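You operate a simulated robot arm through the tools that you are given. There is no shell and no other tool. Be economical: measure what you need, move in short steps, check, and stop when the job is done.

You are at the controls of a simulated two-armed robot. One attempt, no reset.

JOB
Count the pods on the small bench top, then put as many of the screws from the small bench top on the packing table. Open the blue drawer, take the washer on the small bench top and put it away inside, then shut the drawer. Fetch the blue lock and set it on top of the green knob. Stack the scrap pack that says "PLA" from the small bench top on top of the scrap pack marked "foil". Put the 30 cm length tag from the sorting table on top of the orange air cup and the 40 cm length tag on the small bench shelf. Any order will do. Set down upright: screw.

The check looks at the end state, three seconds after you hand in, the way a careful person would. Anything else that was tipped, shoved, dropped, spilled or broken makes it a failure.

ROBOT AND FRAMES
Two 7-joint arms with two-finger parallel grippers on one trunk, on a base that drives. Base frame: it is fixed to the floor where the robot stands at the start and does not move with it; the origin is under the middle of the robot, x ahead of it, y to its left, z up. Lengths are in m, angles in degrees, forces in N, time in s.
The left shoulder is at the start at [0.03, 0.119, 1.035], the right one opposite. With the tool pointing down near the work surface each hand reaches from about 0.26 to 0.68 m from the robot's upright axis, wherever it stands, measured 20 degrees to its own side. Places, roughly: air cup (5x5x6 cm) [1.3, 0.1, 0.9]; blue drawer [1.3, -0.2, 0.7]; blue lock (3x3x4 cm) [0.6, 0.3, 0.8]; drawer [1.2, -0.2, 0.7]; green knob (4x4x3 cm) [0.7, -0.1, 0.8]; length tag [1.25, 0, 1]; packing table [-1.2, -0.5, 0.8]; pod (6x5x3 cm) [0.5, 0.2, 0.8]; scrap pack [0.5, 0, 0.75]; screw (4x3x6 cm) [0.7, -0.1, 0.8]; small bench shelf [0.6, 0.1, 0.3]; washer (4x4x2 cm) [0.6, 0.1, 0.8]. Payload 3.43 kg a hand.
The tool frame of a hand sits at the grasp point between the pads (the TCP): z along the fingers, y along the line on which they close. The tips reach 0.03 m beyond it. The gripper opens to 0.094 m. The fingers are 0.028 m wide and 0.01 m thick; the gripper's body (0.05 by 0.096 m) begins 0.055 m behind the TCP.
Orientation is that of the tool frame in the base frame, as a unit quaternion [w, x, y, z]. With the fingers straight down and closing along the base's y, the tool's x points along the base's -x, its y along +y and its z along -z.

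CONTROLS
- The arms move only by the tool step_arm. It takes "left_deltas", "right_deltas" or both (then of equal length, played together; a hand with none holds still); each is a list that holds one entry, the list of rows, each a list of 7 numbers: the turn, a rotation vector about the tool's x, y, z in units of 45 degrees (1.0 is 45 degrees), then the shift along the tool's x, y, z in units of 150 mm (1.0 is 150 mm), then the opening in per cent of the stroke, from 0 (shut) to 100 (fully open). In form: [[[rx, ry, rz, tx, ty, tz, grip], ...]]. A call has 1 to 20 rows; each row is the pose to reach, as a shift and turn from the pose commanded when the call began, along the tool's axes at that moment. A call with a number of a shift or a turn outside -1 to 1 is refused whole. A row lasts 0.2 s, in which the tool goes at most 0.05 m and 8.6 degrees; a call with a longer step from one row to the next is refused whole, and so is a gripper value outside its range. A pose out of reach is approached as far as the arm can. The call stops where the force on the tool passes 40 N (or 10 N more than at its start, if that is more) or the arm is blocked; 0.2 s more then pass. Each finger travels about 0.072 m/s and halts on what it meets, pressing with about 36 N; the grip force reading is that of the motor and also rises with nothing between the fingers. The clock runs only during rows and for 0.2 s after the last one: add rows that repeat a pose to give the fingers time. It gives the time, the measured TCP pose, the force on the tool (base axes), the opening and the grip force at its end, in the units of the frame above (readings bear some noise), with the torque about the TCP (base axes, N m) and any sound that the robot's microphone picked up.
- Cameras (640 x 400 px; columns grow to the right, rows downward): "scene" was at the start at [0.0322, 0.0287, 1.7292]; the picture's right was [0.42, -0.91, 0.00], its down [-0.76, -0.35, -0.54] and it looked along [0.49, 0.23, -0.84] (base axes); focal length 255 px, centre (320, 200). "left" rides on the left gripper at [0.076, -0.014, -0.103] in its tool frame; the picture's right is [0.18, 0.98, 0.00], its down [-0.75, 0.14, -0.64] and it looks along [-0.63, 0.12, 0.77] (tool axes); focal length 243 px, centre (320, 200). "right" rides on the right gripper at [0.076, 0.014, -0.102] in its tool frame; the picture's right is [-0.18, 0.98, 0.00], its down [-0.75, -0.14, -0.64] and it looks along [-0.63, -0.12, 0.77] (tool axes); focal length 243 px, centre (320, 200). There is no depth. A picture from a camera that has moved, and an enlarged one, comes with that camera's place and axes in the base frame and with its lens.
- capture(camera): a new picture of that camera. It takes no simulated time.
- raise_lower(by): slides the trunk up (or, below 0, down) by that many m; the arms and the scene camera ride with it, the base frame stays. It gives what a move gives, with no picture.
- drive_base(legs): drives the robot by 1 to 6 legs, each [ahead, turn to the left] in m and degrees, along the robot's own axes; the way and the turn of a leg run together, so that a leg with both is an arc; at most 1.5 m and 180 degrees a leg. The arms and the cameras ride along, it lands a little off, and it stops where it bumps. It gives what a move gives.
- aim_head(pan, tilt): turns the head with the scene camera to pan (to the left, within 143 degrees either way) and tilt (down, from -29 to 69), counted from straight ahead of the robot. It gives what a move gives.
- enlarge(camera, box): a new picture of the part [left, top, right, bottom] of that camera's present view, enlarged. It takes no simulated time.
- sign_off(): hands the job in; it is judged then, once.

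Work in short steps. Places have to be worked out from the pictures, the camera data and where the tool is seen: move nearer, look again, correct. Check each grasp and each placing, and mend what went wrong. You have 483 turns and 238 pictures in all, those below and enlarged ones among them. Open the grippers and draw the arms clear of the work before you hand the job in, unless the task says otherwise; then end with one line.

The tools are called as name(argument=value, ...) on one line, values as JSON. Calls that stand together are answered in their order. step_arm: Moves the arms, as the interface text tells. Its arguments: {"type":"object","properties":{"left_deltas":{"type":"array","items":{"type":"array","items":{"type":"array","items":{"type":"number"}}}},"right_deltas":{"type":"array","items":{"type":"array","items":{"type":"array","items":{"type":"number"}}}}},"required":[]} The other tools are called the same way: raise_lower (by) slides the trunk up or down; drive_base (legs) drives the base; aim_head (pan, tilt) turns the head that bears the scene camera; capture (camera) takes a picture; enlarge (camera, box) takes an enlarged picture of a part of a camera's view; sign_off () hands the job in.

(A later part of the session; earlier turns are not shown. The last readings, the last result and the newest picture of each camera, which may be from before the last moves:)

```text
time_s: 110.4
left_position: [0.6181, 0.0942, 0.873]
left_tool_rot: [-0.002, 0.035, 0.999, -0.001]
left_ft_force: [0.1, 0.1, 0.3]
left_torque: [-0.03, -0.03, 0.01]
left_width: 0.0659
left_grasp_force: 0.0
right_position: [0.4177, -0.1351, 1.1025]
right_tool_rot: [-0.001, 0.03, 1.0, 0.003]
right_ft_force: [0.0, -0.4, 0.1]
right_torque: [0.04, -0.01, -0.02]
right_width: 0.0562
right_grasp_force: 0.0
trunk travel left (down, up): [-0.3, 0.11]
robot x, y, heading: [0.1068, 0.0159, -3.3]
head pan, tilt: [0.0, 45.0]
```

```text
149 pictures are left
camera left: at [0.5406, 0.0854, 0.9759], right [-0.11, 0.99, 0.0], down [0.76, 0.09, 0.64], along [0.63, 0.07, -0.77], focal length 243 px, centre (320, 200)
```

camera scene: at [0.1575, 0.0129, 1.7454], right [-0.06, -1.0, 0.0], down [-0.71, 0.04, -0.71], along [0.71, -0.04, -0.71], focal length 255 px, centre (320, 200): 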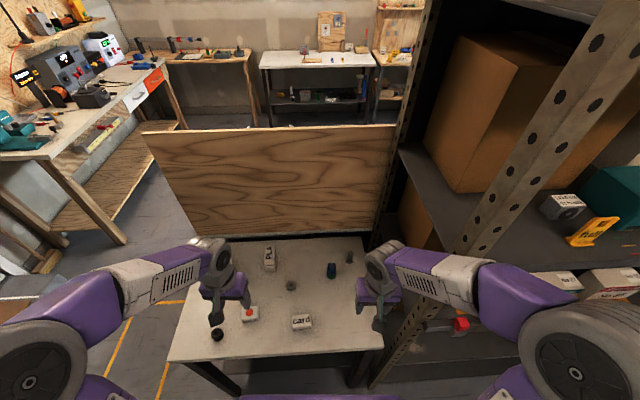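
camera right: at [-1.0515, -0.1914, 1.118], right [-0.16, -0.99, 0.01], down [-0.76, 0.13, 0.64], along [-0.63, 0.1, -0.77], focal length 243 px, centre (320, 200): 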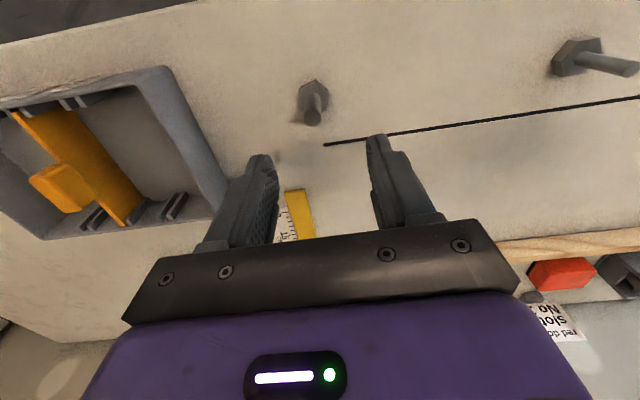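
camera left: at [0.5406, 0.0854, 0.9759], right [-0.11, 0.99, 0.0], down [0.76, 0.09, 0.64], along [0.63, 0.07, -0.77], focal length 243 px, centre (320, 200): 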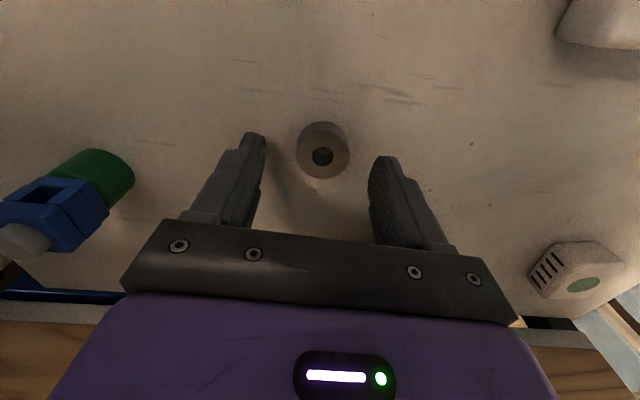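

Aligned. Lower 2 cm and grip.

step_arm(left_deltas=[[[0, 0, 0, 0, 0.012, 0.07, 70], [0, 0, 0, 0, 0.012, 0.127, 70], [0, 0, 0, 0, 0.012, 0.127, 70], [0, 0, 0, 0, 0.012, 0.127, 40], [0, 0, 0, 0, 0.012, 0.127, 10], [0, 0, 0, 0, 0.012, 0.127, 0], [0, 0, 0, 0, 0.012, 0.127, 0]]])

step_arm(left_deltas=[[[0, 0, 0, 0, 0, -0.15, 0], [0, 0, 0, 0, 0, -0.4, 0], [0, 0, 0, 0, 0, -0.7, 0], [0, 0, 0, 0, 0, -1, 0]]])

capture(camera="left")

```text
time_s: 112.0
left_position: [0.6178, 0.0967, 0.8537]
left_tool_rot: [-0.002, 0.035, 0.999, -0.001]
left_ft_force: [0.0, 0.5, 0.2]
left_torque: [0.04, 0.01, 0.0]
left_width: 0.0334
left_grasp_force: 35.8
right_position: [0.4166, -0.1343, 1.1025]
right_tool_rot: [-0.002, 0.031, 1.0, 0.003]
right_ft_force: [0.0, 0.2, -0.1]
right_torque: [0.0, 0.02, 0.0]
right_width: 0.0565
right_grasp_force: 0.1
trunk travel left (down, up): [-0.3, 0.11]
robot x, y, heading: [0.108, 0.0153, -3.6]
head pan, tilt: [0.0, 45.0]
```

```text
time_s: 113.0
left_position: [0.6152, 0.0991, 1.0031]
left_tool_rot: [-0.003, 0.035, 0.999, -0.001]
left_ft_force: [-0.1, 0.0, 0.1]
left_torque: [0.03, -0.02, 0.0]
left_width: 0.0338
left_grasp_force: 35.8
right_position: [0.4169, -0.1342, 1.1034]
right_tool_rot: [-0.001, 0.03, 1.0, 0.003]
right_ft_force: [-0.3, 0.3, -0.1]
right_torque: [0.02, -0.01, 0.03]
right_width: 0.0562
right_grasp_force: 0.1
trunk travel left (down, up): [-0.3, 0.11]
robot x, y, heading: [0.1083, 0.0168, -3.1]
head pan, tilt: [0.0, 45.0]
```

```text
148 pictures are left
camera left: at [0.5398, 0.0893, 1.1063], right [-0.12, 0.99, 0.0], down [0.77, 0.09, 0.64], along [0.63, 0.07, -0.77], focal length 243 px, centre (320, 200)
```

left: 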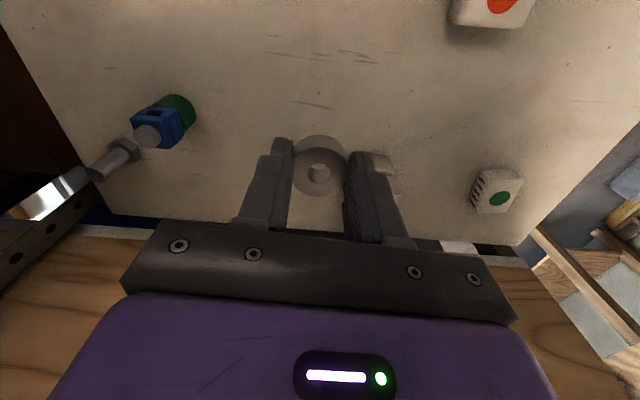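

Washer held (0.0335 m). I tuck the arm and drive around the left end of the bench to look behind the panel.

step_arm(left_deltas=[[[0, 0, 0, 0.25, 0.1, -0.15, 0], [0, 0, 0, 0.5, 0.25, -0.3, 0], [0, 0, 0, 0.75, 0.5, -0.45, 0], [0, 0, 0, 1, 0.7, -0.6, 0], [0, 0, 0, 1, 0.7, -0.6, 0]]])

drive_base(legs=[[-0.3, 0], [0, 83], [1.03, 0], [0, -80]])

aim_head(pan=-20, tilt=30)

capture(camera="scene")

```text
refused: row 3 steps farther than a row can; nothing moved
```

```text
time_s: 126.8
left_position: [0.5567, 1.1472, 1.0024]
left_tool_rot: [-0.003, 0.021, 1.0, -0.001]
left_ft_force: [0.2, -0.1, 0.0]
left_torque: [0.0, 0.03, -0.01]
left_width: 0.0324
left_grasp_force: 36.2
right_position: [0.3625, 0.9084, 1.1017]
right_tool_rot: [-0.001, 0.017, 1.0, 0.003]
right_ft_force: [0.4, 0.6, 0.6]
right_torque: [-0.01, 0.0, -0.03]
right_width: 0.0565
right_grasp_force: 0.0
trunk travel left (down, up): [-0.3, 0.11]
robot x, y, heading: [0.0486, 1.0525, -1.9]
head pan, tilt: [0.0, 45.0]
```

```text
time_s: 127.6
left_position: [0.557, 1.1454, 1.0015]
left_tool_rot: [-0.002, 0.022, 1.0, 0.0]
left_ft_force: [0.5, 0.3, 0.4]
left_torque: [0.0, -0.01, 0.02]
left_width: 0.0324
left_grasp_force: 36.0
right_position: [0.3639, 0.9078, 1.1025]
right_tool_rot: [-0.002, 0.017, 1.0, 0.003]
right_ft_force: [0.2, 0.5, -0.5]
right_torque: [0.01, -0.01, 0.02]
right_width: 0.0566
right_grasp_force: 0.1
trunk travel left (down, up): [-0.3, 0.11]
robot x, y, heading: [0.0507, 1.053, -2.1]
head pan, tilt: [-20.0, 30.0]
```

```text
147 pictures are left
camera scene: at [0.1021, 1.0181, 1.7679], right [-0.37, -0.93, 0.0], down [-0.46, 0.19, -0.87], along [0.8, -0.32, -0.5], focal length 255 px, centre (320, 200)
```

scene: 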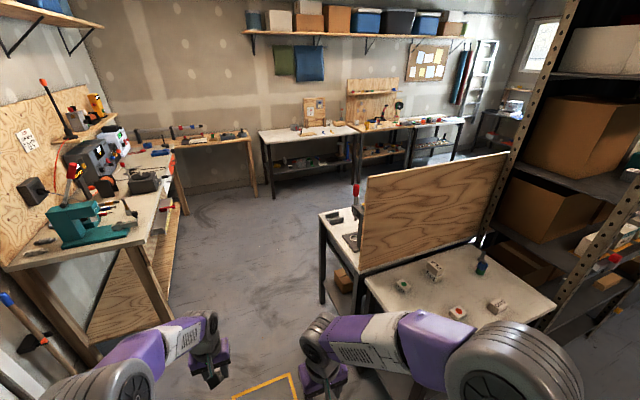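

The panel backs a sorting table; there's free aisle to the left and beyond. I tuck the left arm and drive further to view it.

step_arm(left_deltas=[[[0, 0, 0, 0.25, 0.0, -0.15, 0], [0, 0, 0, 0.5, 0.0, -0.3, 0], [0, 0, 0, 0.75, 0.1, -0.45, 0], [0, 0, 0, 1, 0.2, -0.6, 0], [0, 0, 0, 1, 0.2, -0.6, 0]]])

drive_base(legs=[[0.9, 0]])

aim_head(pan=-70, tilt=40)

capture(camera="scene")

```text
time_s: 128.8
left_position: [0.4104, 1.1812, 1.0904]
left_tool_rot: [-0.004, 0.021, 1.0, -0.001]
left_ft_force: [0.4, 0.5, -0.4]
left_torque: [0.03, 0.03, 0.01]
left_width: 0.0324
left_grasp_force: 36.1
right_position: [0.3648, 0.9078, 1.1015]
right_tool_rot: [-0.002, 0.017, 1.0, 0.002]
right_ft_force: [-0.9, 0.5, -0.7]
right_torque: [0.01, -0.01, -0.01]
right_width: 0.0564
right_grasp_force: 0.0
trunk travel left (down, up): [-0.3, 0.11]
robot x, y, heading: [0.0493, 1.0537, -2.0]
head pan, tilt: [-20.0, 30.0]
```

```text
time_s: 133.6
left_position: [1.3144, 1.1558, 1.0923]
left_tool_rot: [-0.002, 0.02, 1.0, -0.001]
left_ft_force: [-0.2, 0.2, 0.1]
left_torque: [0.0, 0.0, 0.01]
left_width: 0.0299
left_grasp_force: 35.7
right_position: [1.2677, 0.8807, 1.1015]
right_tool_rot: [-0.002, 0.016, 1.0, 0.003]
right_ft_force: [-0.4, 0.8, 0.7]
right_torque: [0.03, 0.02, -0.01]
right_width: 0.0563
right_grasp_force: 0.0
trunk travel left (down, up): [-0.3, 0.11]
robot x, y, heading: [0.9553, 1.0256, -1.5]
head pan, tilt: [-20.0, 30.0]
```

```text
time_s: 134.8
left_position: [1.3136, 1.1559, 1.0914]
left_tool_rot: [-0.002, 0.02, 1.0, -0.001]
left_ft_force: [0.8, -0.1, 0.5]
left_torque: [0.02, 0.04, 0.02]
left_width: 0.0301
left_grasp_force: 35.4
right_position: [1.2681, 0.8823, 1.1022]
right_tool_rot: [-0.002, 0.016, 1.0, 0.003]
right_ft_force: [-0.8, 0.0, -0.4]
right_torque: [0.02, 0.0, -0.02]
right_width: 0.0564
right_grasp_force: 0.1
trunk travel left (down, up): [-0.3, 0.11]
robot x, y, heading: [0.9532, 1.0235, -1.6]
head pan, tilt: [-70.0, 40.0]
```

```text
146 pictures are left
camera scene: at [0.9495, 0.9427, 1.7526], right [-0.95, -0.31, 0.0], down [-0.2, 0.61, -0.77], along [0.24, -0.73, -0.64], focal length 255 px, centre (320, 200)
```

scene: 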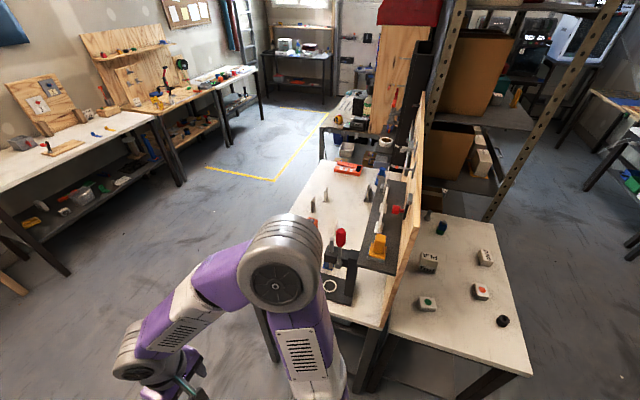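

The sorting table is behind the panel, accessible from the +x side. The washer's grip width is shrinking, so I check it.

capture(camera="left")

enlarge(camera="scene", box=[290, 90, 450, 320])

```text
145 pictures are left
camera left: at [1.2372, 1.1438, 1.1948], right [-0.14, 0.99, 0.0], down [0.76, 0.11, 0.64], along [0.63, 0.09, -0.77], focal length 243 px, centre (320, 200)
```

left: 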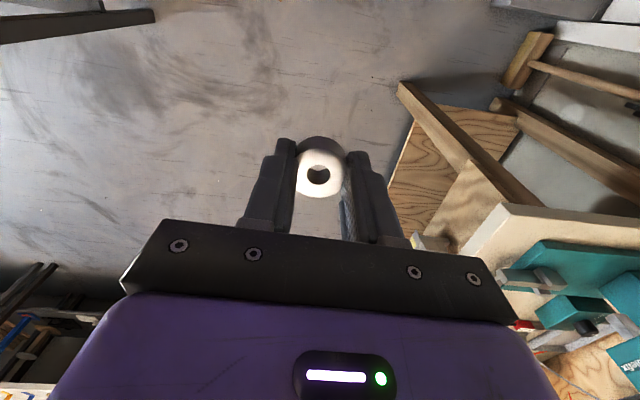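

```text
1.74 times, centred on (370, 205) of scene
camera zoom: at [0.9495, 0.9427, 1.7526], right [-0.95, -0.31, 0.0], down [-0.2, 0.61, -0.77], along [0.24, -0.73, -0.64], focal length 443 px, centre (233, 191)
```

zoom: 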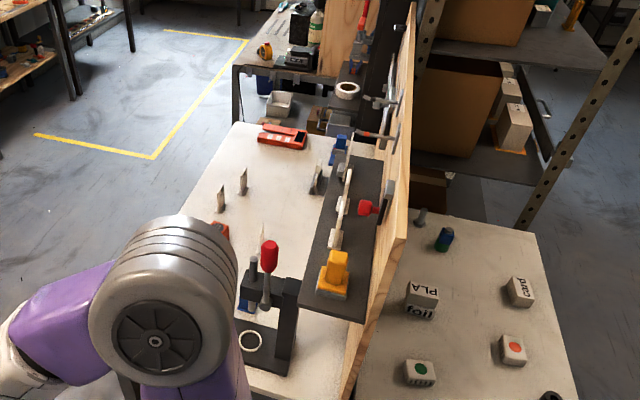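

I zoom in on the held washer.

enlarge(camera="left", box=[260, 120, 380, 240])

step_arm(left_deltas=[[[0, 0, 0, 0, 0, 0, 0], [0, 0, 0, 0, 0, 0, 0]]])

```text
3.33 times, centred on (320, 180) of left
camera zoom: at [1.2372, 1.1438, 1.1948], right [-0.14, 0.99, 0.0], down [0.76, 0.11, 0.64], along [0.63, 0.09, -0.77], focal length 809 px, centre (320, 267)
```

zoom: 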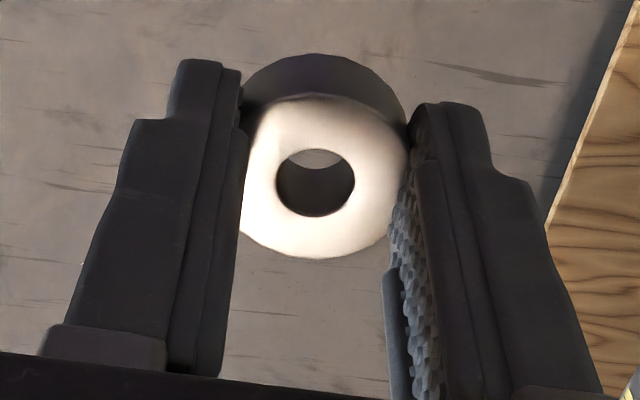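

```text
time_s: 135.4
left_position: [1.3139, 1.1564, 1.0914]
left_tool_rot: [-0.003, 0.02, 1.0, -0.001]
left_ft_force: [-0.2, 0.2, -1.2]
left_torque: [0.02, 0.0, -0.01]
left_width: 0.03
left_grasp_force: 36.1
right_position: [1.2674, 0.8814, 1.1036]
right_tool_rot: [-0.001, 0.016, 1.0, 0.003]
right_ft_force: [0.5, 1.0, 0.4]
right_torque: [-0.04, -0.01, 0.02]
right_width: 0.0565
right_grasp_force: 0.0
trunk travel left (down, up): [-0.3, 0.11]
robot x, y, heading: [0.952, 1.0235, -1.8]
head pan, tilt: [-70.0, 40.0]
```

The washer is still centred in the pads. I drive around to the far (+x) side of the sorting table, facing −x.

drive_base(legs=[[0.95, 0], [0, -88], [0.92, 0], [0, -90]])

aim_head(pan=0, tilt=45)

capture(camera="scene")

capture(camera="left")

capture(camera="right")

```text
time_s: 152.2
left_position: [1.5582, -0.0539, 1.0911]
left_tool_rot: [0.0, 1.0, 0.002, 0.002]
left_ft_force: [-0.3, 0.0, -0.7]
left_torque: [0.01, 0.0, 0.03]
left_width: 0.0301
left_grasp_force: 35.9
right_position: [1.5908, 0.2215, 1.1032]
right_tool_rot: [0.002, 1.0, 0.008, 0.002]
right_ft_force: [-0.1, 0.4, 0.2]
right_torque: [0.02, -0.03, -0.02]
right_width: 0.0563
right_grasp_force: 0.1
trunk travel left (down, up): [-0.3, 0.11]
robot x, y, heading: [1.9106, 0.0957, -179.1]
head pan, tilt: [-70.0, 40.0]
```

```text
time_s: 153.6
left_position: [1.5556, -0.0522, 1.0918]
left_tool_rot: [-0.001, 1.0, 0.003, 0.003]
left_ft_force: [-0.2, 0.8, -0.1]
left_torque: [-0.02, 0.0, 0.0]
left_width: 0.0296
left_grasp_force: 36.3
right_position: [1.5897, 0.2231, 1.1022]
right_tool_rot: [0.003, 1.0, 0.008, 0.002]
right_ft_force: [-0.2, 0.1, -0.5]
right_torque: [-0.03, -0.01, -0.03]
right_width: 0.0565
right_grasp_force: 0.1
trunk travel left (down, up): [-0.3, 0.11]
robot x, y, heading: [1.9106, 0.0956, -178.9]
head pan, tilt: [0.0, 45.0]
```

```text
142 pictures are left
camera scene: at [1.8576, 0.0937, 1.7454], right [-0.02, 1.0, 0.0], down [0.71, 0.01, -0.71], along [-0.71, -0.01, -0.71], focal length 255 px, centre (320, 200)
```

scene: 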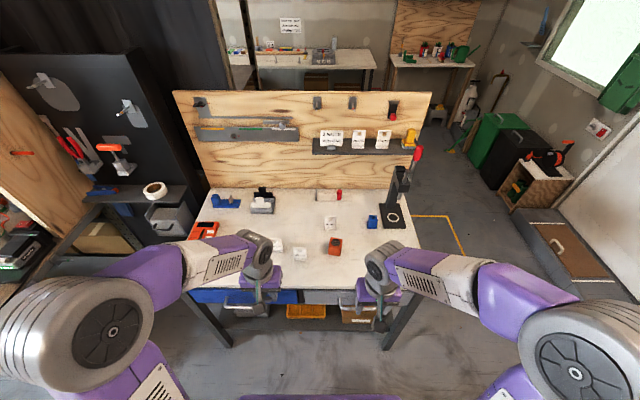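

```text
141 pictures are left
camera left: at [1.6316, -0.04, 1.1948], right [0.19, -0.98, 0.0], down [-0.76, -0.15, 0.64], along [-0.63, -0.12, -0.77], focal length 243 px, centre (320, 200)
```

left: 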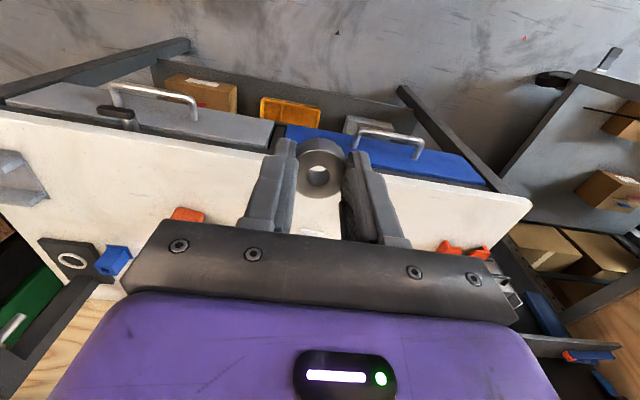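

```text
140 pictures are left
camera right: at [1.6651, 0.2094, 1.2054], right [-0.17, -0.99, 0.0], down [-0.76, 0.13, 0.64], along [-0.63, 0.1, -0.77], focal length 243 px, centre (320, 200)
```

right: 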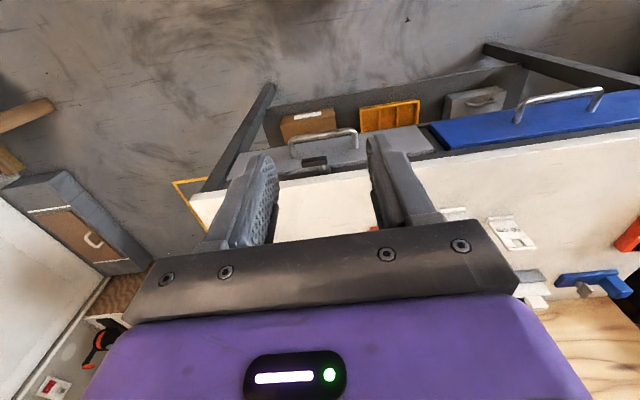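

The blue drawer with a bar handle faces me, tags lie on the panel shelf, cups on the table. I zoom in to read.

enlarge(camera="scene", box=[290, 90, 450, 190])

enlarge(camera="scene", box=[180, 180, 420, 330])

```text
4.00 times, centred on (370, 140) of scene
camera zoom: at [1.8576, 0.0937, 1.7454], right [-0.02, 1.0, 0.0], down [0.71, 0.01, -0.71], along [-0.71, -0.01, -0.71], focal length 1018 px, centre (120, 440)
```

zoom: 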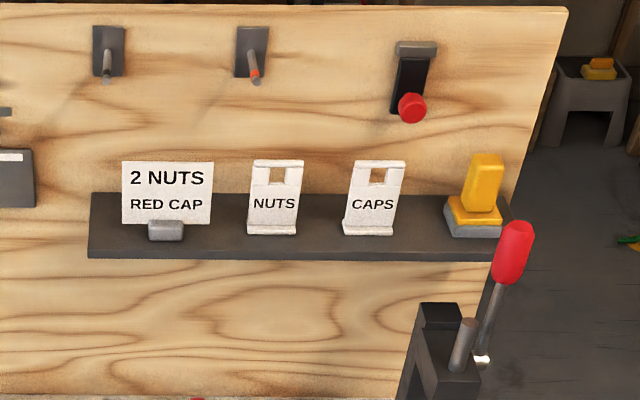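

```text
2.67 times, centred on (300, 255) of scene
camera zoom: at [1.8576, 0.0937, 1.7454], right [-0.02, 1.0, 0.0], down [0.71, 0.01, -0.71], along [-0.71, -0.01, -0.71], focal length 679 px, centre (373, 53)
```

zoom: 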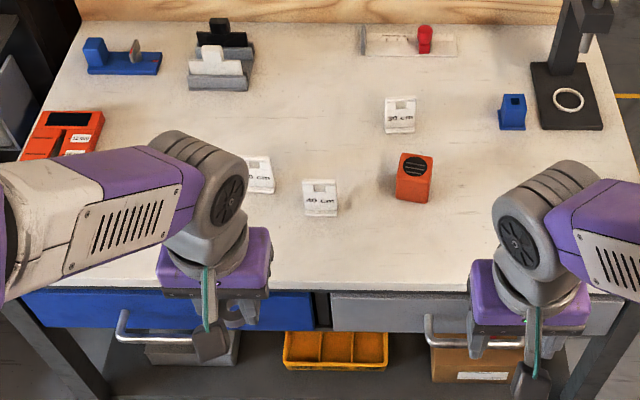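

Three small tags on the table; I zoom to read their lengths.

enlarge(camera="scene", box=[300, 205, 364, 245])

enlarge(camera="scene", box=[264, 230, 344, 270])

```text
10.00 times, centred on (332, 225) of scene
camera zoom: at [1.8576, 0.0937, 1.7454], right [-0.02, 1.0, 0.0], down [0.71, 0.01, -0.71], along [-0.71, -0.01, -0.71], focal length 2546 px, centre (200, -50)
```

zoom: 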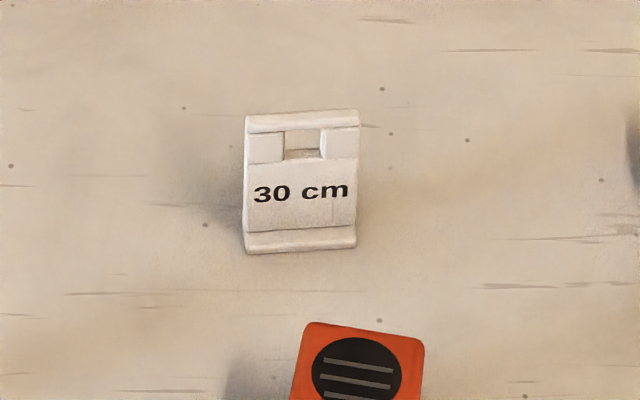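

```text
8.00 times, centred on (304, 250) of scene
camera zoom: at [1.8576, 0.0937, 1.7454], right [-0.02, 1.0, 0.0], down [0.71, 0.01, -0.71], along [-0.71, -0.01, -0.71], focal length 2037 px, centre (448, -200)
```

zoom: 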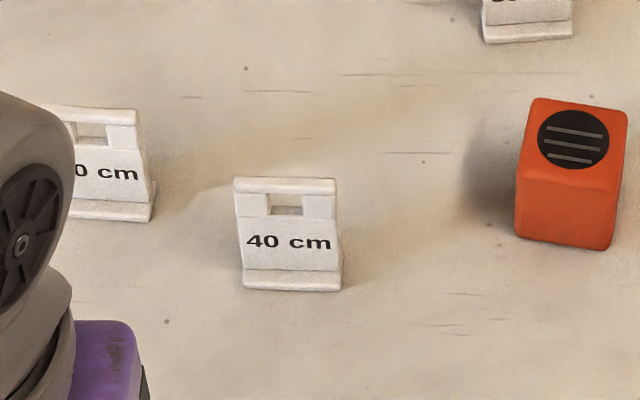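

30 cm tag ≈(1.20,0.12), 40 cm tag ≈(1.35,0.02), orange cup ≈(1.31,0.14), table z≈0.92; blue drawer handle ≈(1.50,−0.18). I shift the base to about (2.06,−0.15) to work on the drawer.

drive_base(legs=[[0, -60], [-0.29, 0], [0, 59]])

aim_head(pan=0, tilt=50)

capture(camera="scene")

capture(camera="right")

capture(camera="left")

```text
time_s: 160.9
left_position: [1.6985, -0.2943, 1.0917]
left_tool_rot: [0.0, 1.0, -0.009, 0.002]
left_ft_force: [0.6, -0.3, -0.4]
left_torque: [0.01, 0.03, 0.05]
left_width: 0.0295
left_grasp_force: 36.2
right_position: [1.7385, -0.0187, 1.104]
right_tool_rot: [0.002, 1.0, -0.003, 0.002]
right_ft_force: [0.5, 0.0, -0.1]
right_torque: [-0.01, 0.0, -0.01]
right_width: 0.0566
right_grasp_force: 0.0
trunk travel left (down, up): [-0.3, 0.11]
robot x, y, heading: [2.0514, -0.1515, 179.7]
head pan, tilt: [0.0, 45.0]
```

```text
time_s: 161.6
left_position: [1.6985, -0.2941, 1.0915]
left_tool_rot: [-0.001, 1.0, -0.009, 0.003]
left_ft_force: [0.6, 0.4, 0.9]
left_torque: [0.01, 0.0, 0.03]
left_width: 0.0299
left_grasp_force: 36.1
right_position: [1.7389, -0.0175, 1.1019]
right_tool_rot: [0.003, 1.0, -0.004, 0.002]
right_ft_force: [0.0, 0.0, 0.8]
right_torque: [-0.01, 0.02, -0.03]
right_width: 0.0563
right_grasp_force: 0.0
trunk travel left (down, up): [-0.3, 0.11]
robot x, y, heading: [2.0536, -0.1512, 179.8]
head pan, tilt: [0.0, 50.0]
```

```text
135 pictures are left
camera scene: at [2.0072, -0.1531, 1.7385], right [0.01, 1.0, 0.0], down [0.77, 0.0, -0.64], along [-0.64, 0.0, -0.77], focal length 255 px, centre (320, 200)
```

scene: 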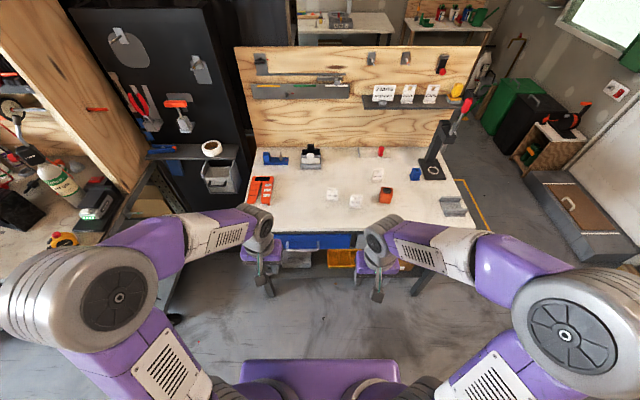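

```text
134 pictures are left
camera right: at [1.8131, -0.0329, 1.2054], right [-0.19, -0.98, 0.0], down [-0.75, 0.15, 0.64], along [-0.63, 0.12, -0.77], focal length 243 px, centre (320, 200)
```

right: 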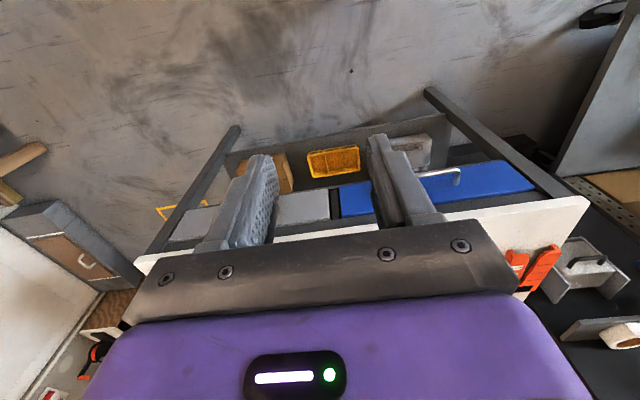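

```text
133 pictures are left
camera left: at [1.774, -0.2816, 1.1948], right [0.17, -0.99, 0.0], down [-0.76, -0.13, 0.64], along [-0.63, -0.11, -0.77], focal length 243 px, centre (320, 200)
```

left: 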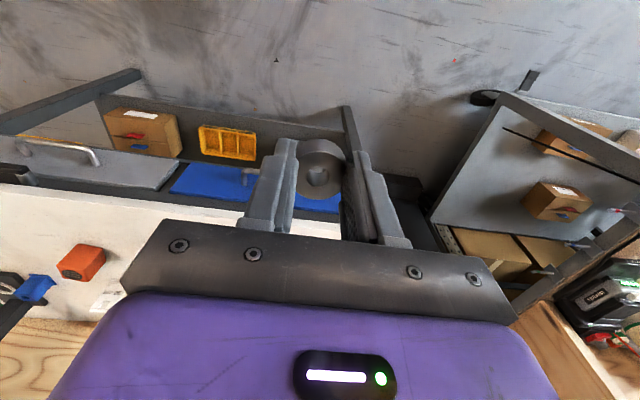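

Triangulating: blue drawer's bar handle runs y≈−0.30…−0.16 at x≈1.43, z≈0.71; table top z≈0.845, edge x≈1.416. I'll grip the bar with the right hand horizontal, fingers forward and closing vertically. First, lower the trunk and start turning the right hand.

raise_lower(by=-0.2)

step_arm(right_deltas=[[[0.1, -0.1, -0.1, -0.1, 0, 0, 60], [0.2, -0.2, -0.2, -0.2, 0, 0, 60], [0.3, -0.3, -0.3, -0.3, 0, 0, 60], [0.4, -0.4, -0.4, -0.4, 0, 0, 60], [0.5, -0.5, -0.5, -0.5, 0, 0, 60], [0.6, -0.6, -0.6, -0.6, 0, 0, 60], [0.7, -0.7, -0.7, -0.7, 0, 0, 60], [0.77, -0.77, -0.77, -0.8, 0, 0, 60]]])

capture(camera="scene")

```text
time_s: 163.8
left_position: [1.6985, -0.294, 0.8907]
left_tool_rot: [-0.001, 1.0, -0.009, 0.002]
left_ft_force: [-0.1, -0.5, -0.6]
left_torque: [-0.01, 0.0, -0.02]
left_width: 0.0299
left_grasp_force: 36.5
right_position: [1.7378, -0.0193, 0.9018]
right_tool_rot: [0.002, 1.0, -0.003, 0.002]
right_ft_force: [0.0, -0.6, 0.4]
right_torque: [0.03, 0.0, -0.01]
right_width: 0.0565
right_grasp_force: 0.1
trunk travel left (down, up): [-0.1, 0.31]
robot x, y, heading: [2.0539, -0.1501, 179.6]
head pan, tilt: [0.0, 50.0]
```

```text
time_s: 165.6
left_position: [1.699, -0.2934, 0.8921]
left_tool_rot: [-0.001, 1.0, -0.009, 0.003]
left_ft_force: [-0.7, 0.4, 0.5]
left_torque: [-0.01, -0.01, 0.01]
left_width: 0.0298
left_grasp_force: 35.6
right_position: [1.6177, -0.0189, 0.9006]
right_tool_rot: [-0.288, 0.868, 0.285, -0.287]
right_ft_force: [0.5, 0.2, 0.5]
right_torque: [0.03, 0.05, 0.03]
right_width: 0.0562
right_grasp_force: 0.1
trunk travel left (down, up): [-0.1, 0.31]
robot x, y, heading: [2.0562, -0.1577, 179.7]
head pan, tilt: [0.0, 50.0]
```

```text
132 pictures are left
camera scene: at [2.0069, -0.153, 1.5384], right [0.01, 1.0, 0.0], down [0.77, 0.0, -0.64], along [-0.64, 0.0, -0.77], focal length 255 px, centre (320, 200)
```

scene: 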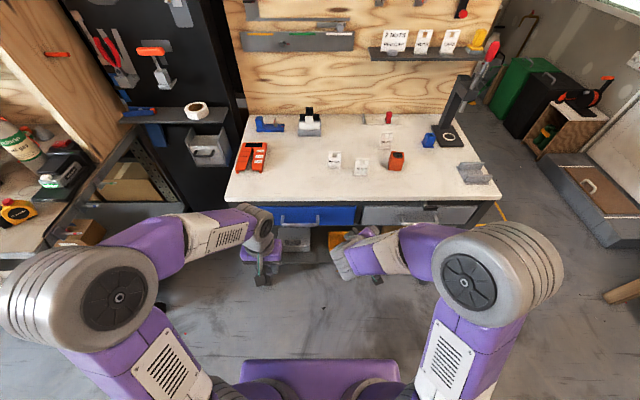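

The first 60° went fine. Completing the second 60°.

step_arm(right_deltas=[[[0.1, -0.1, -0.1, 0, 0, 0, 60], [0.2, -0.2, -0.2, 0, 0, 0, 60], [0.3, -0.3, -0.3, 0, 0, 0, 60], [0.4, -0.4, -0.4, 0, 0, 0, 60], [0.5, -0.5, -0.5, 0, 0, 0, 60], [0.6, -0.6, -0.6, 0, 0, 0, 60], [0.7, -0.7, -0.7, 0, 0, 0, 60], [0.77, -0.77, -0.77, 0, 0, 0, 60]]])

capture(camera="scene")

capture(camera="right")

```text
time_s: 167.3
left_position: [1.6988, -0.2957, 0.8915]
left_tool_rot: [-0.001, 1.0, -0.009, 0.002]
left_ft_force: [0.0, -1.2, -0.3]
left_torque: [0.02, 0.03, 0.0]
left_width: 0.0301
left_grasp_force: 35.7
right_position: [1.5959, -0.0236, 0.895]
right_tool_rot: [-0.499, 0.503, 0.499, -0.499]
right_ft_force: [-0.5, -0.4, -0.7]
right_torque: [0.03, -0.01, -0.01]
right_width: 0.0564
right_grasp_force: 0.1
right hand out of reach, approached as far as the arm can: row 4, 5, 6, 7, 8
trunk travel left (down, up): [-0.1, 0.31]
robot x, y, heading: [2.053, -0.1561, 179.7]
head pan, tilt: [0.0, 50.0]
```

```text
131 pictures are left
camera scene: at [2.0073, -0.1541, 1.5384], right [0.01, 1.0, 0.0], down [0.77, 0.0, -0.64], along [-0.64, 0.0, -0.77], focal length 255 px, centre (320, 200)
```

scene: 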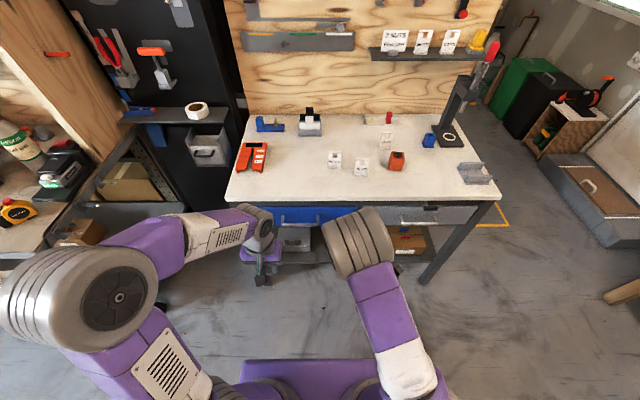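

```text
130 pictures are left
camera right: at [1.6976, 0.0519, 0.8793], right [0.0, -0.19, -0.98], down [0.64, -0.76, 0.15], along [-0.77, -0.63, 0.12], focal length 243 px, centre (320, 200)
```

right: 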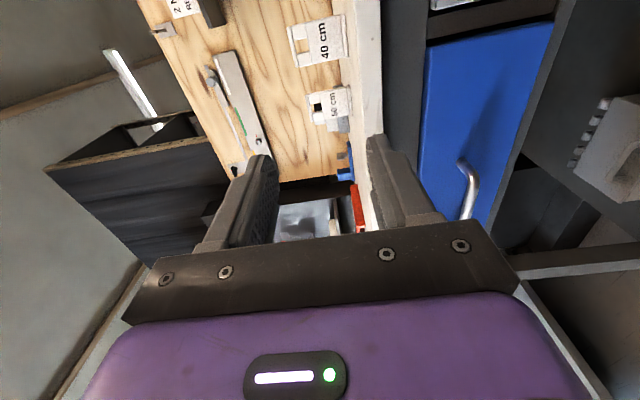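

The hand is horizontal. Handle re-triangulated: x≈1.445, z≈0.735, y≈−0.285…−0.14. I move the left hand out of the way and lower the right hand to handle height.

step_arm(left_deltas=[[[0, 0, 0, 0, 0.15, -0.1, 0], [0, 0, 0, 0, 0.3, -0.2, 0], [0, 0, 0, 0, 0.45, -0.3, 0], [0, 0, 0, 0, 0.6, -0.4, 0], [0, 0, 0, 0, 0.8, -0.55, 0], [0, 0, 0, 0, 1.0, -0.67, 0]]], right_deltas=[[[0, 0, 0, 0, 0.15, 0, 60], [0, 0, 0, 0, 0.3, 0, 60], [0, 0, 0, 0, 0.45, 0, 60], [0, 0, 0, 0, 0.6, 0, 60], [0, 0, 0, 0, 0.8, 0, 60], [0, 0, 0, 0, 1.0, 0, 60]]])

step_arm(right_deltas=[[[0, 0, 0, -0.2, 0.02, 0, 60], [0, 0, 0, -0.45, 0.05, 0, 60], [0, 0, 0, -0.7, 0.07, 0, 60], [0, 0, 0, -0.95, 0.08, 0, 60], [0, 0, 0, -0.95, 0.08, 0, 60]]])

capture(camera="right")

capture(camera="scene")

```text
time_s: 168.8
left_position: [1.6951, -0.4432, 0.9919]
left_tool_rot: [0.0, 1.0, -0.009, 0.002]
left_ft_force: [0.3, 0.0, -0.3]
left_torque: [0.0, 0.01, -0.04]
left_width: 0.0297
left_grasp_force: 35.9
right_position: [1.5954, -0.0242, 0.742]
right_tool_rot: [-0.5, 0.503, 0.497, -0.499]
right_ft_force: [-0.1, 0.0, 0.4]
right_torque: [0.01, 0.03, -0.02]
right_width: 0.0561
right_grasp_force: 0.0
trunk travel left (down, up): [-0.1, 0.31]
robot x, y, heading: [2.0555, -0.1554, 179.9]
head pan, tilt: [0.0, 50.0]
```

```text
time_s: 169.9
left_position: [1.6957, -0.4429, 0.9917]
left_tool_rot: [-0.001, 1.0, -0.008, 0.003]
left_ft_force: [0.0, 0.2, -0.1]
left_torque: [-0.02, 0.0, 0.01]
left_width: 0.0298
left_grasp_force: 35.2
right_position: [1.595, -0.1681, 0.7317]
right_tool_rot: [-0.5, 0.504, 0.497, -0.499]
right_ft_force: [-0.3, -0.5, -0.5]
right_torque: [0.0, -0.01, -0.02]
right_width: 0.0564
right_grasp_force: 0.1
trunk travel left (down, up): [-0.1, 0.31]
robot x, y, heading: [2.0574, -0.1518, 179.6]
head pan, tilt: [0.0, 50.0]
```

```text
129 pictures are left
camera right: at [1.6972, -0.0926, 0.7175], right [0.0, -0.19, -0.98], down [0.64, -0.76, 0.15], along [-0.77, -0.62, 0.12], focal length 243 px, centre (320, 200)
```

right: 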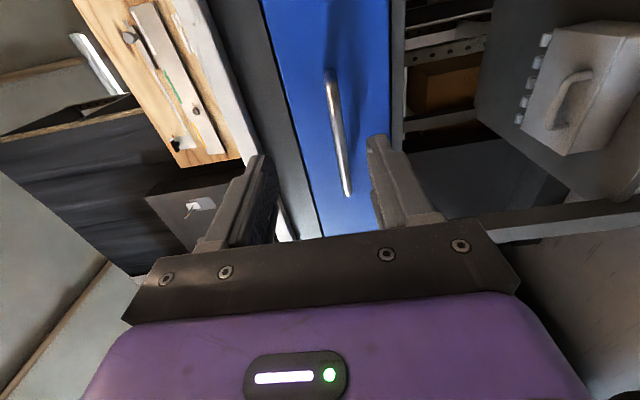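

```text
128 pictures are left
camera scene: at [2.0072, -0.1528, 1.5384], right [0.01, 1.0, 0.0], down [0.77, 0.0, -0.64], along [-0.64, 0.0, -0.77], focal length 255 px, centre (320, 200)
```

scene: 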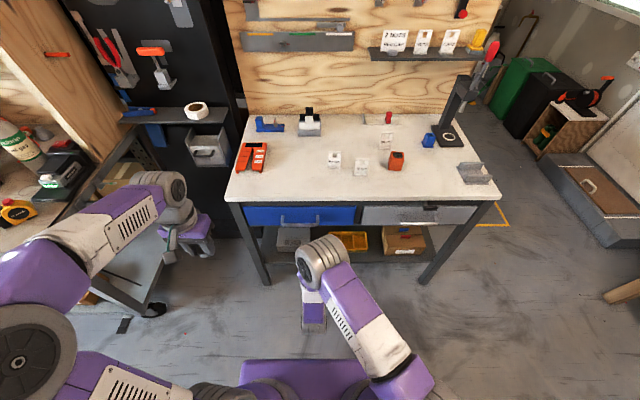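

Bar z≈0.718, y≈−0.145…−0.295. I zoom from the scene camera to fix its x.

enlarge(camera="scene", box=[230, 185, 390, 285])

```text
4.00 times, centred on (310, 235) of scene
camera zoom: at [2.0072, -0.1528, 1.5384], right [0.01, 1.0, 0.0], down [0.77, 0.0, -0.64], along [-0.64, 0.0, -0.77], focal length 1018 px, centre (360, 60)
```

zoom: 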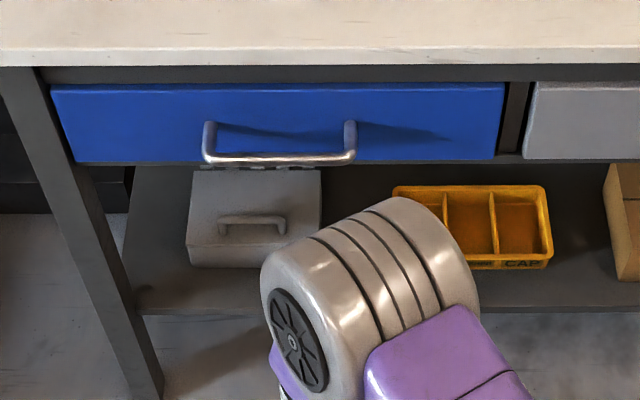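

The bar is at x≈1.445, front face at x≈1.40. I align to y=−0.22, z=0.718 and advance to x≈1.49.

step_arm(right_deltas=[[[0, 0, 0, -0.2, 0.05, 0, 60], [0, 0, 0, -0.34, 0.09, 0, 60], [0, 0, 0, -0.34, 0.09, 0.2, 60], [0, 0, 0, -0.34, 0.09, 0.45, 60], [0, 0, 0, -0.34, 0.09, 0.7, 60], [0, 0, 0, -0.34, 0.09, 0.7, 60]]])

capture(camera="right")

enlarge(camera="scene", box=[230, 185, 390, 285])

```text
time_s: 171.3
left_position: [1.6961, -0.4414, 0.9924]
left_tool_rot: [0.0, 1.0, -0.009, 0.002]
left_ft_force: [-0.6, 0.0, -0.3]
left_torque: [0.01, -0.01, 0.01]
left_width: 0.0301
left_grasp_force: 35.5
right_position: [1.4903, -0.218, 0.7171]
right_tool_rot: [-0.499, 0.504, 0.498, -0.499]
right_ft_force: [0.3, 0.1, 0.3]
right_torque: [-0.01, -0.01, 0.03]
right_width: 0.0564
right_grasp_force: 0.0
trunk travel left (down, up): [-0.1, 0.31]
robot x, y, heading: [2.0553, -0.1528, 179.7]
head pan, tilt: [0.0, 50.0]
```

```text
126 pictures are left
camera right: at [1.5921, -0.1428, 0.7034], right [0.0, -0.19, -0.98], down [0.64, -0.76, 0.15], along [-0.77, -0.62, 0.12], focal length 243 px, centre (320, 200)
```

right: 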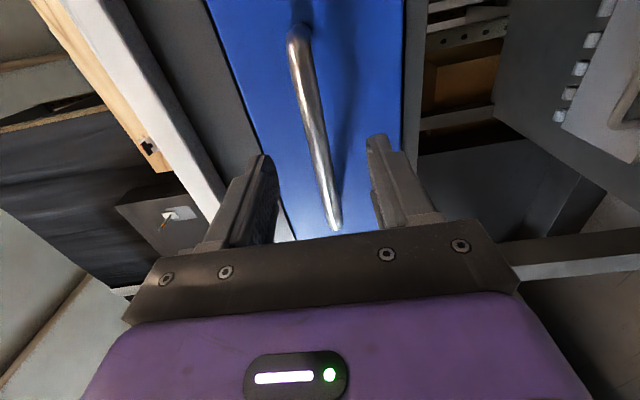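

```text
4.00 times, centred on (310, 235) of scene
camera zoom: at [2.0074, -0.1531, 1.5385], right [0.01, 1.0, 0.0], down [0.77, 0.0, -0.64], along [-0.64, 0.0, -0.77], focal length 1018 px, centre (360, 60)
```

zoom: 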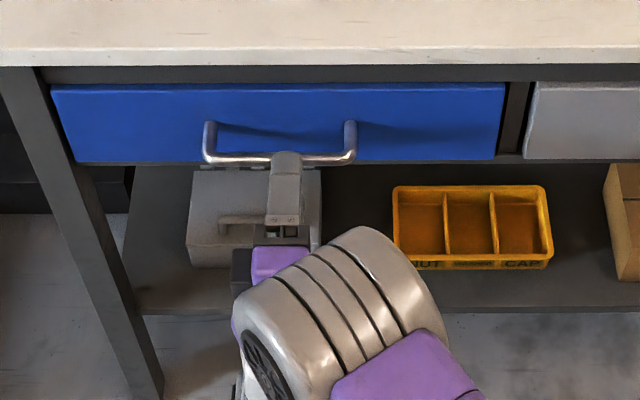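

Well centred on the bar. I advance 4 cm and close on it.

step_arm(right_deltas=[[[0, 0, 0, 0, 0, 0.14, 60], [0, 0, 0, 0, 0, 0.27, 60], [0, 0, 0, 0, 0, 0.27, 60], [0, 0, 0, 0, 0, 0.27, 30], [0, 0, 0, 0, 0, 0.27, 0], [0, 0, 0, 0, 0, 0.27, 0], [0, 0, 0, 0, 0, 0.27, 0]]])

capture(camera="right")

```text
time_s: 172.9
left_position: [1.6968, -0.4427, 0.9921]
left_tool_rot: [0.0, 1.0, -0.009, 0.002]
left_ft_force: [-0.9, -0.4, 0.3]
left_torque: [-0.01, -0.01, 0.02]
left_width: 0.0298
left_grasp_force: 36.2
right_position: [1.4523, -0.216, 0.7166]
right_tool_rot: [-0.501, 0.503, 0.496, -0.5]
right_ft_force: [10.4, 2.5, 12.5]
right_torque: [0.44, 0.07, 0.16]
right_width: 0.0142
right_grasp_force: 44.9
trunk travel left (down, up): [-0.1, 0.31]
robot x, y, heading: [2.0571, -0.1487, 179.5]
head pan, tilt: [0.0, 50.0]
```

```text
124 pictures are left
camera right: at [1.5532, -0.1414, 0.7034], right [0.0, -0.19, -0.98], down [0.64, -0.76, 0.14], along [-0.77, -0.63, 0.12], focal length 243 px, centre (320, 200)
```

right: 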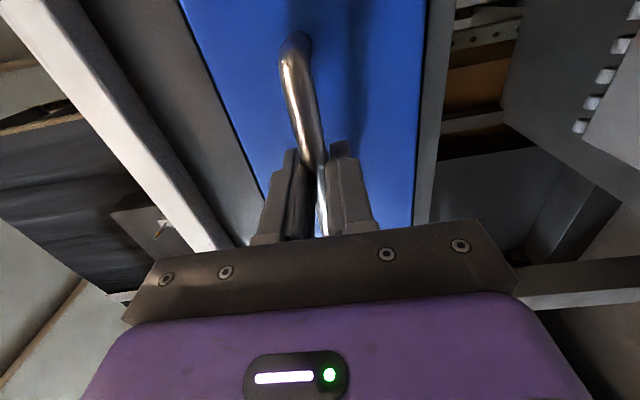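

Bar gripped (14 mm). I pull it out slowly 15 cm.

step_arm(right_deltas=[[[0, 0, 0, 0, 0, -0.08, 0], [0, 0, 0, 0, 0, -0.17, 0], [0, 0, 0, 0, 0, -0.27, 0], [0, 0, 0, 0, 0, -0.38, 0], [0, 0, 0, 0, 0, -0.5, 0], [0, 0, 0, 0, 0, -0.62, 0], [0, 0, 0, 0, 0, -0.74, 0], [0, 0, 0, 0, 0, -0.87, 0], [0, 0, 0, 0, 0, -1, 0], [0, 0, 0, 0, 0, -1, 0]]])

capture(camera="scene")

```text
time_s: 175.2
left_position: [1.6962, -0.4431, 0.9924]
left_tool_rot: [-0.002, 1.0, -0.008, 0.003]
left_ft_force: [-0.9, 0.9, -0.1]
left_torque: [-0.01, 0.0, -0.01]
left_width: 0.03
left_grasp_force: 36.4
right_position: [1.5989, -0.2171, 0.7184]
right_tool_rot: [-0.5, 0.504, 0.497, -0.499]
right_ft_force: [0.3, 5.2, 7.0]
right_torque: [0.55, 0.06, 0.41]
right_width: 0.0138
right_grasp_force: 44.8
trunk travel left (down, up): [-0.1, 0.31]
robot x, y, heading: [2.0538, -0.15, 179.6]
head pan, tilt: [0.0, 50.0]
```

```text
123 pictures are left
camera scene: at [2.0079, -0.1525, 1.5385], right [0.01, 1.0, 0.0], down [0.77, -0.01, -0.64], along [-0.64, 0.0, -0.77], focal length 255 px, centre (320, 200)
```

scene: 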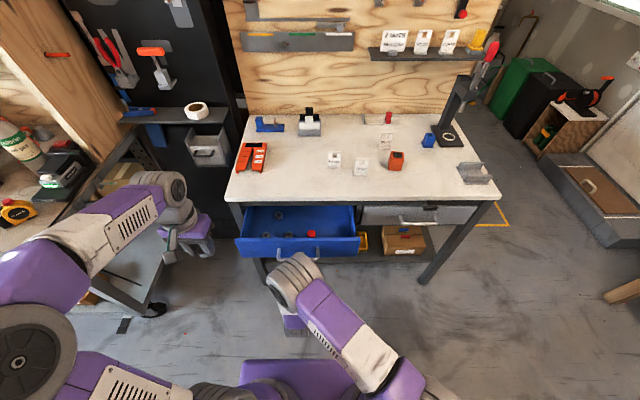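

The drawer slid open ~15 cm; it holds some items. I zoom to find free space.

enlarge(camera="scene", box=[230, 195, 374, 285])

```text
4.44 times, centred on (302, 240) of scene
camera zoom: at [2.0079, -0.1525, 1.5385], right [0.01, 1.0, 0.0], down [0.77, -0.01, -0.64], along [-0.64, 0.0, -0.77], focal length 1132 px, centre (400, 22)
```

zoom: 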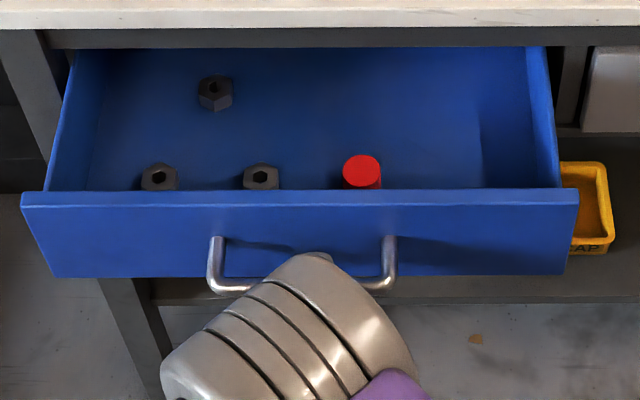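

There's free space on the right side of the drawer. I open it ~10 cm more by driving the base back while holding the bar.

drive_base(legs=[[-0.1, 0]])

enlarge(camera="scene", box=[220, 160, 396, 270])

```text
time_s: 176.3
left_position: [1.796, -0.4431, 0.992]
left_tool_rot: [-0.001, 1.0, -0.01, 0.002]
left_ft_force: [-0.7, -0.9, -0.1]
left_torque: [0.02, 0.03, -0.01]
left_width: 0.0302
left_grasp_force: 35.9
right_position: [1.6999, -0.2167, 0.7183]
right_tool_rot: [-0.501, 0.504, 0.496, -0.498]
right_ft_force: [-1.7, 10.3, 5.4]
right_torque: [0.63, 0.03, 0.19]
right_width: 0.0136
right_grasp_force: 44.9
trunk travel left (down, up): [-0.1, 0.31]
robot x, y, heading: [2.1565, -0.151, 179.6]
head pan, tilt: [0.0, 50.0]
```

```text
3.64 times, centred on (308, 215) of scene
camera zoom: at [2.1092, -0.1526, 1.5385], right [0.01, 1.0, 0.0], down [0.77, -0.01, -0.64], along [-0.64, 0.0, -0.77], focal length 926 px, centre (364, 146)
```

zoom: 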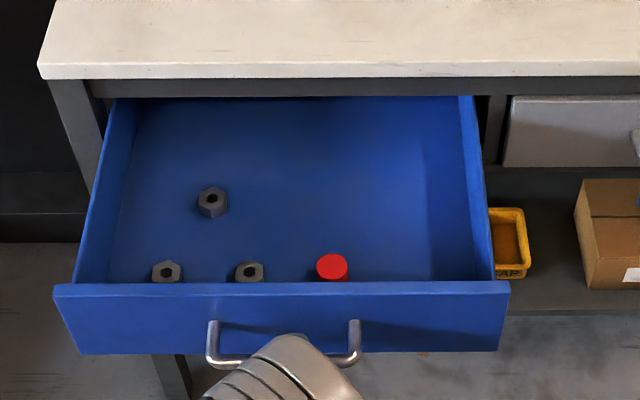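

Opened ~25 cm. I release the bar, back the right hand off and raise it out of the way.

step_arm(right_deltas=[[[0, 0, 0, 0, 0, 0, 40], [0, 0, 0, 0, 0, 0, 60], [0, 0, 0, 0, 0, 0, 60], [0, 0, 0, 0, 0, -0.2, 60], [0, 0, 0, 0, 0, -0.4, 60], [0, 0, 0, 0.2, -0.2, -0.4, 60], [0, 0, 0, 0.4, -0.4, -0.4, 60], [0, 0, 0, 0.6, -0.6, -0.4, 60], [0, 0, 0, 0.8, -0.8, -0.4, 60], [0, 0, 0, 1, -1, -0.4, 60]]])

capture(camera="scene")

```text
time_s: 178.5
left_position: [1.7953, -0.444, 0.9929]
left_tool_rot: [-0.001, 1.0, -0.009, 0.002]
left_ft_force: [-0.5, 1.1, -0.1]
left_torque: [-0.01, -0.01, 0.01]
left_width: 0.0297
left_grasp_force: 36.3
right_position: [1.7413, -0.0801, 0.8507]
right_tool_rot: [-0.502, 0.503, 0.498, -0.497]
right_ft_force: [0.3, 0.1, -0.1]
right_torque: [0.05, 0.01, -0.02]
right_width: 0.0564
right_grasp_force: 0.1
right hand out of reach, approached as far as the arm can: row 10
trunk travel left (down, up): [-0.1, 0.31]
robot x, y, heading: [2.1595, -0.1538, 179.6]
head pan, tilt: [0.0, 50.0]
```

```text
120 pictures are left
camera scene: at [2.1079, -0.1534, 1.5384], right [0.01, 1.0, 0.0], down [0.77, -0.01, -0.64], along [-0.64, 0.0, -0.77], focal length 255 px, centre (320, 200)
```

scene: 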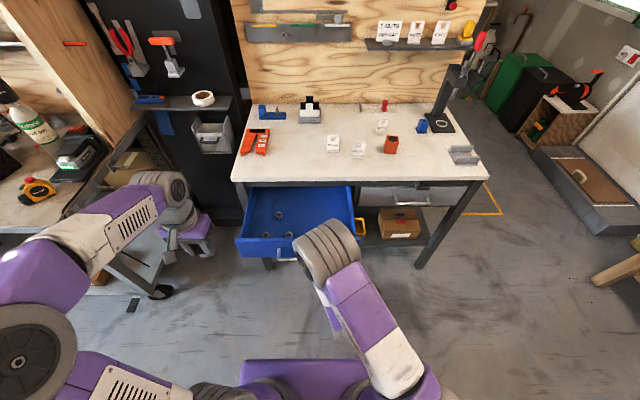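

I move the right hand to the right and turn it back pointing down (two 60° turns), clearing the drawer for the left hand.

step_arm(right_deltas=[[[-0.1, 0.1, 0.1, 0.1, -0.1, 0, 60], [-0.2, 0.2, 0.2, 0.2, -0.2, 0, 60], [-0.3, 0.3, 0.3, 0.3, -0.3, 0, 60], [-0.4, 0.4, 0.4, 0.4, -0.4, 0, 60], [-0.5, 0.5, 0.5, 0.5, -0.5, 0, 60], [-0.6, 0.6, 0.6, 0.6, -0.6, 0, 60], [-0.7, 0.7, 0.7, 0.7, -0.7, 0, 60], [-0.77, 0.77, 0.77, 0.8, -0.7, 0, 60]]])

step_arm(right_deltas=[[[-0.1, 0.1, 0.1, 0, 0, 0, 60], [-0.2, 0.2, 0.2, 0, 0, 0, 60], [-0.3, 0.3, 0.3, 0, 0, 0, 60], [-0.4, 0.4, 0.4, 0, 0, 0, 60], [-0.5, 0.5, 0.5, 0, 0, 0, 60], [-0.6, 0.6, 0.6, 0, 0, 0, 60], [-0.7, 0.7, 0.7, 0, 0, 0, 60], [-0.77, 0.77, 0.77, 0, 0, 0, 60]]])

```text
time_s: 180.3
left_position: [1.796, -0.4422, 0.9908]
left_tool_rot: [-0.001, 1.0, -0.009, 0.004]
left_ft_force: [0.6, -0.6, 0.1]
left_torque: [0.0, -0.03, 0.0]
left_width: 0.0299
left_grasp_force: 36.0
right_position: [1.7409, 0.0413, 0.9549]
right_tool_rot: [-0.286, 0.869, 0.285, -0.287]
right_ft_force: [1.2, 0.1, -0.4]
right_torque: [-0.01, 0.01, -0.04]
right_width: 0.0566
right_grasp_force: 0.1
right hand out of reach, approached as far as the arm can: row 1, 2, 3, 4, 5
trunk travel left (down, up): [-0.1, 0.31]
robot x, y, heading: [2.1553, -0.1511, 179.6]
head pan, tilt: [0.0, 50.0]
```

```text
time_s: 182.1
left_position: [1.7961, -0.4434, 0.9916]
left_tool_rot: [-0.001, 1.0, -0.01, 0.002]
left_ft_force: [-0.1, 0.6, -0.6]
left_torque: [0.0, 0.01, -0.01]
left_width: 0.0297
left_grasp_force: 36.7
right_position: [1.7406, 0.0407, 0.9565]
right_tool_rot: [0.004, 1.0, -0.006, 0.002]
right_ft_force: [-0.3, 0.0, -0.4]
right_torque: [0.0, -0.01, 0.01]
right_width: 0.0563
right_grasp_force: 0.0
trunk travel left (down, up): [-0.1, 0.31]
robot x, y, heading: [2.1553, -0.1543, 179.4]
head pan, tilt: [0.0, 50.0]
```

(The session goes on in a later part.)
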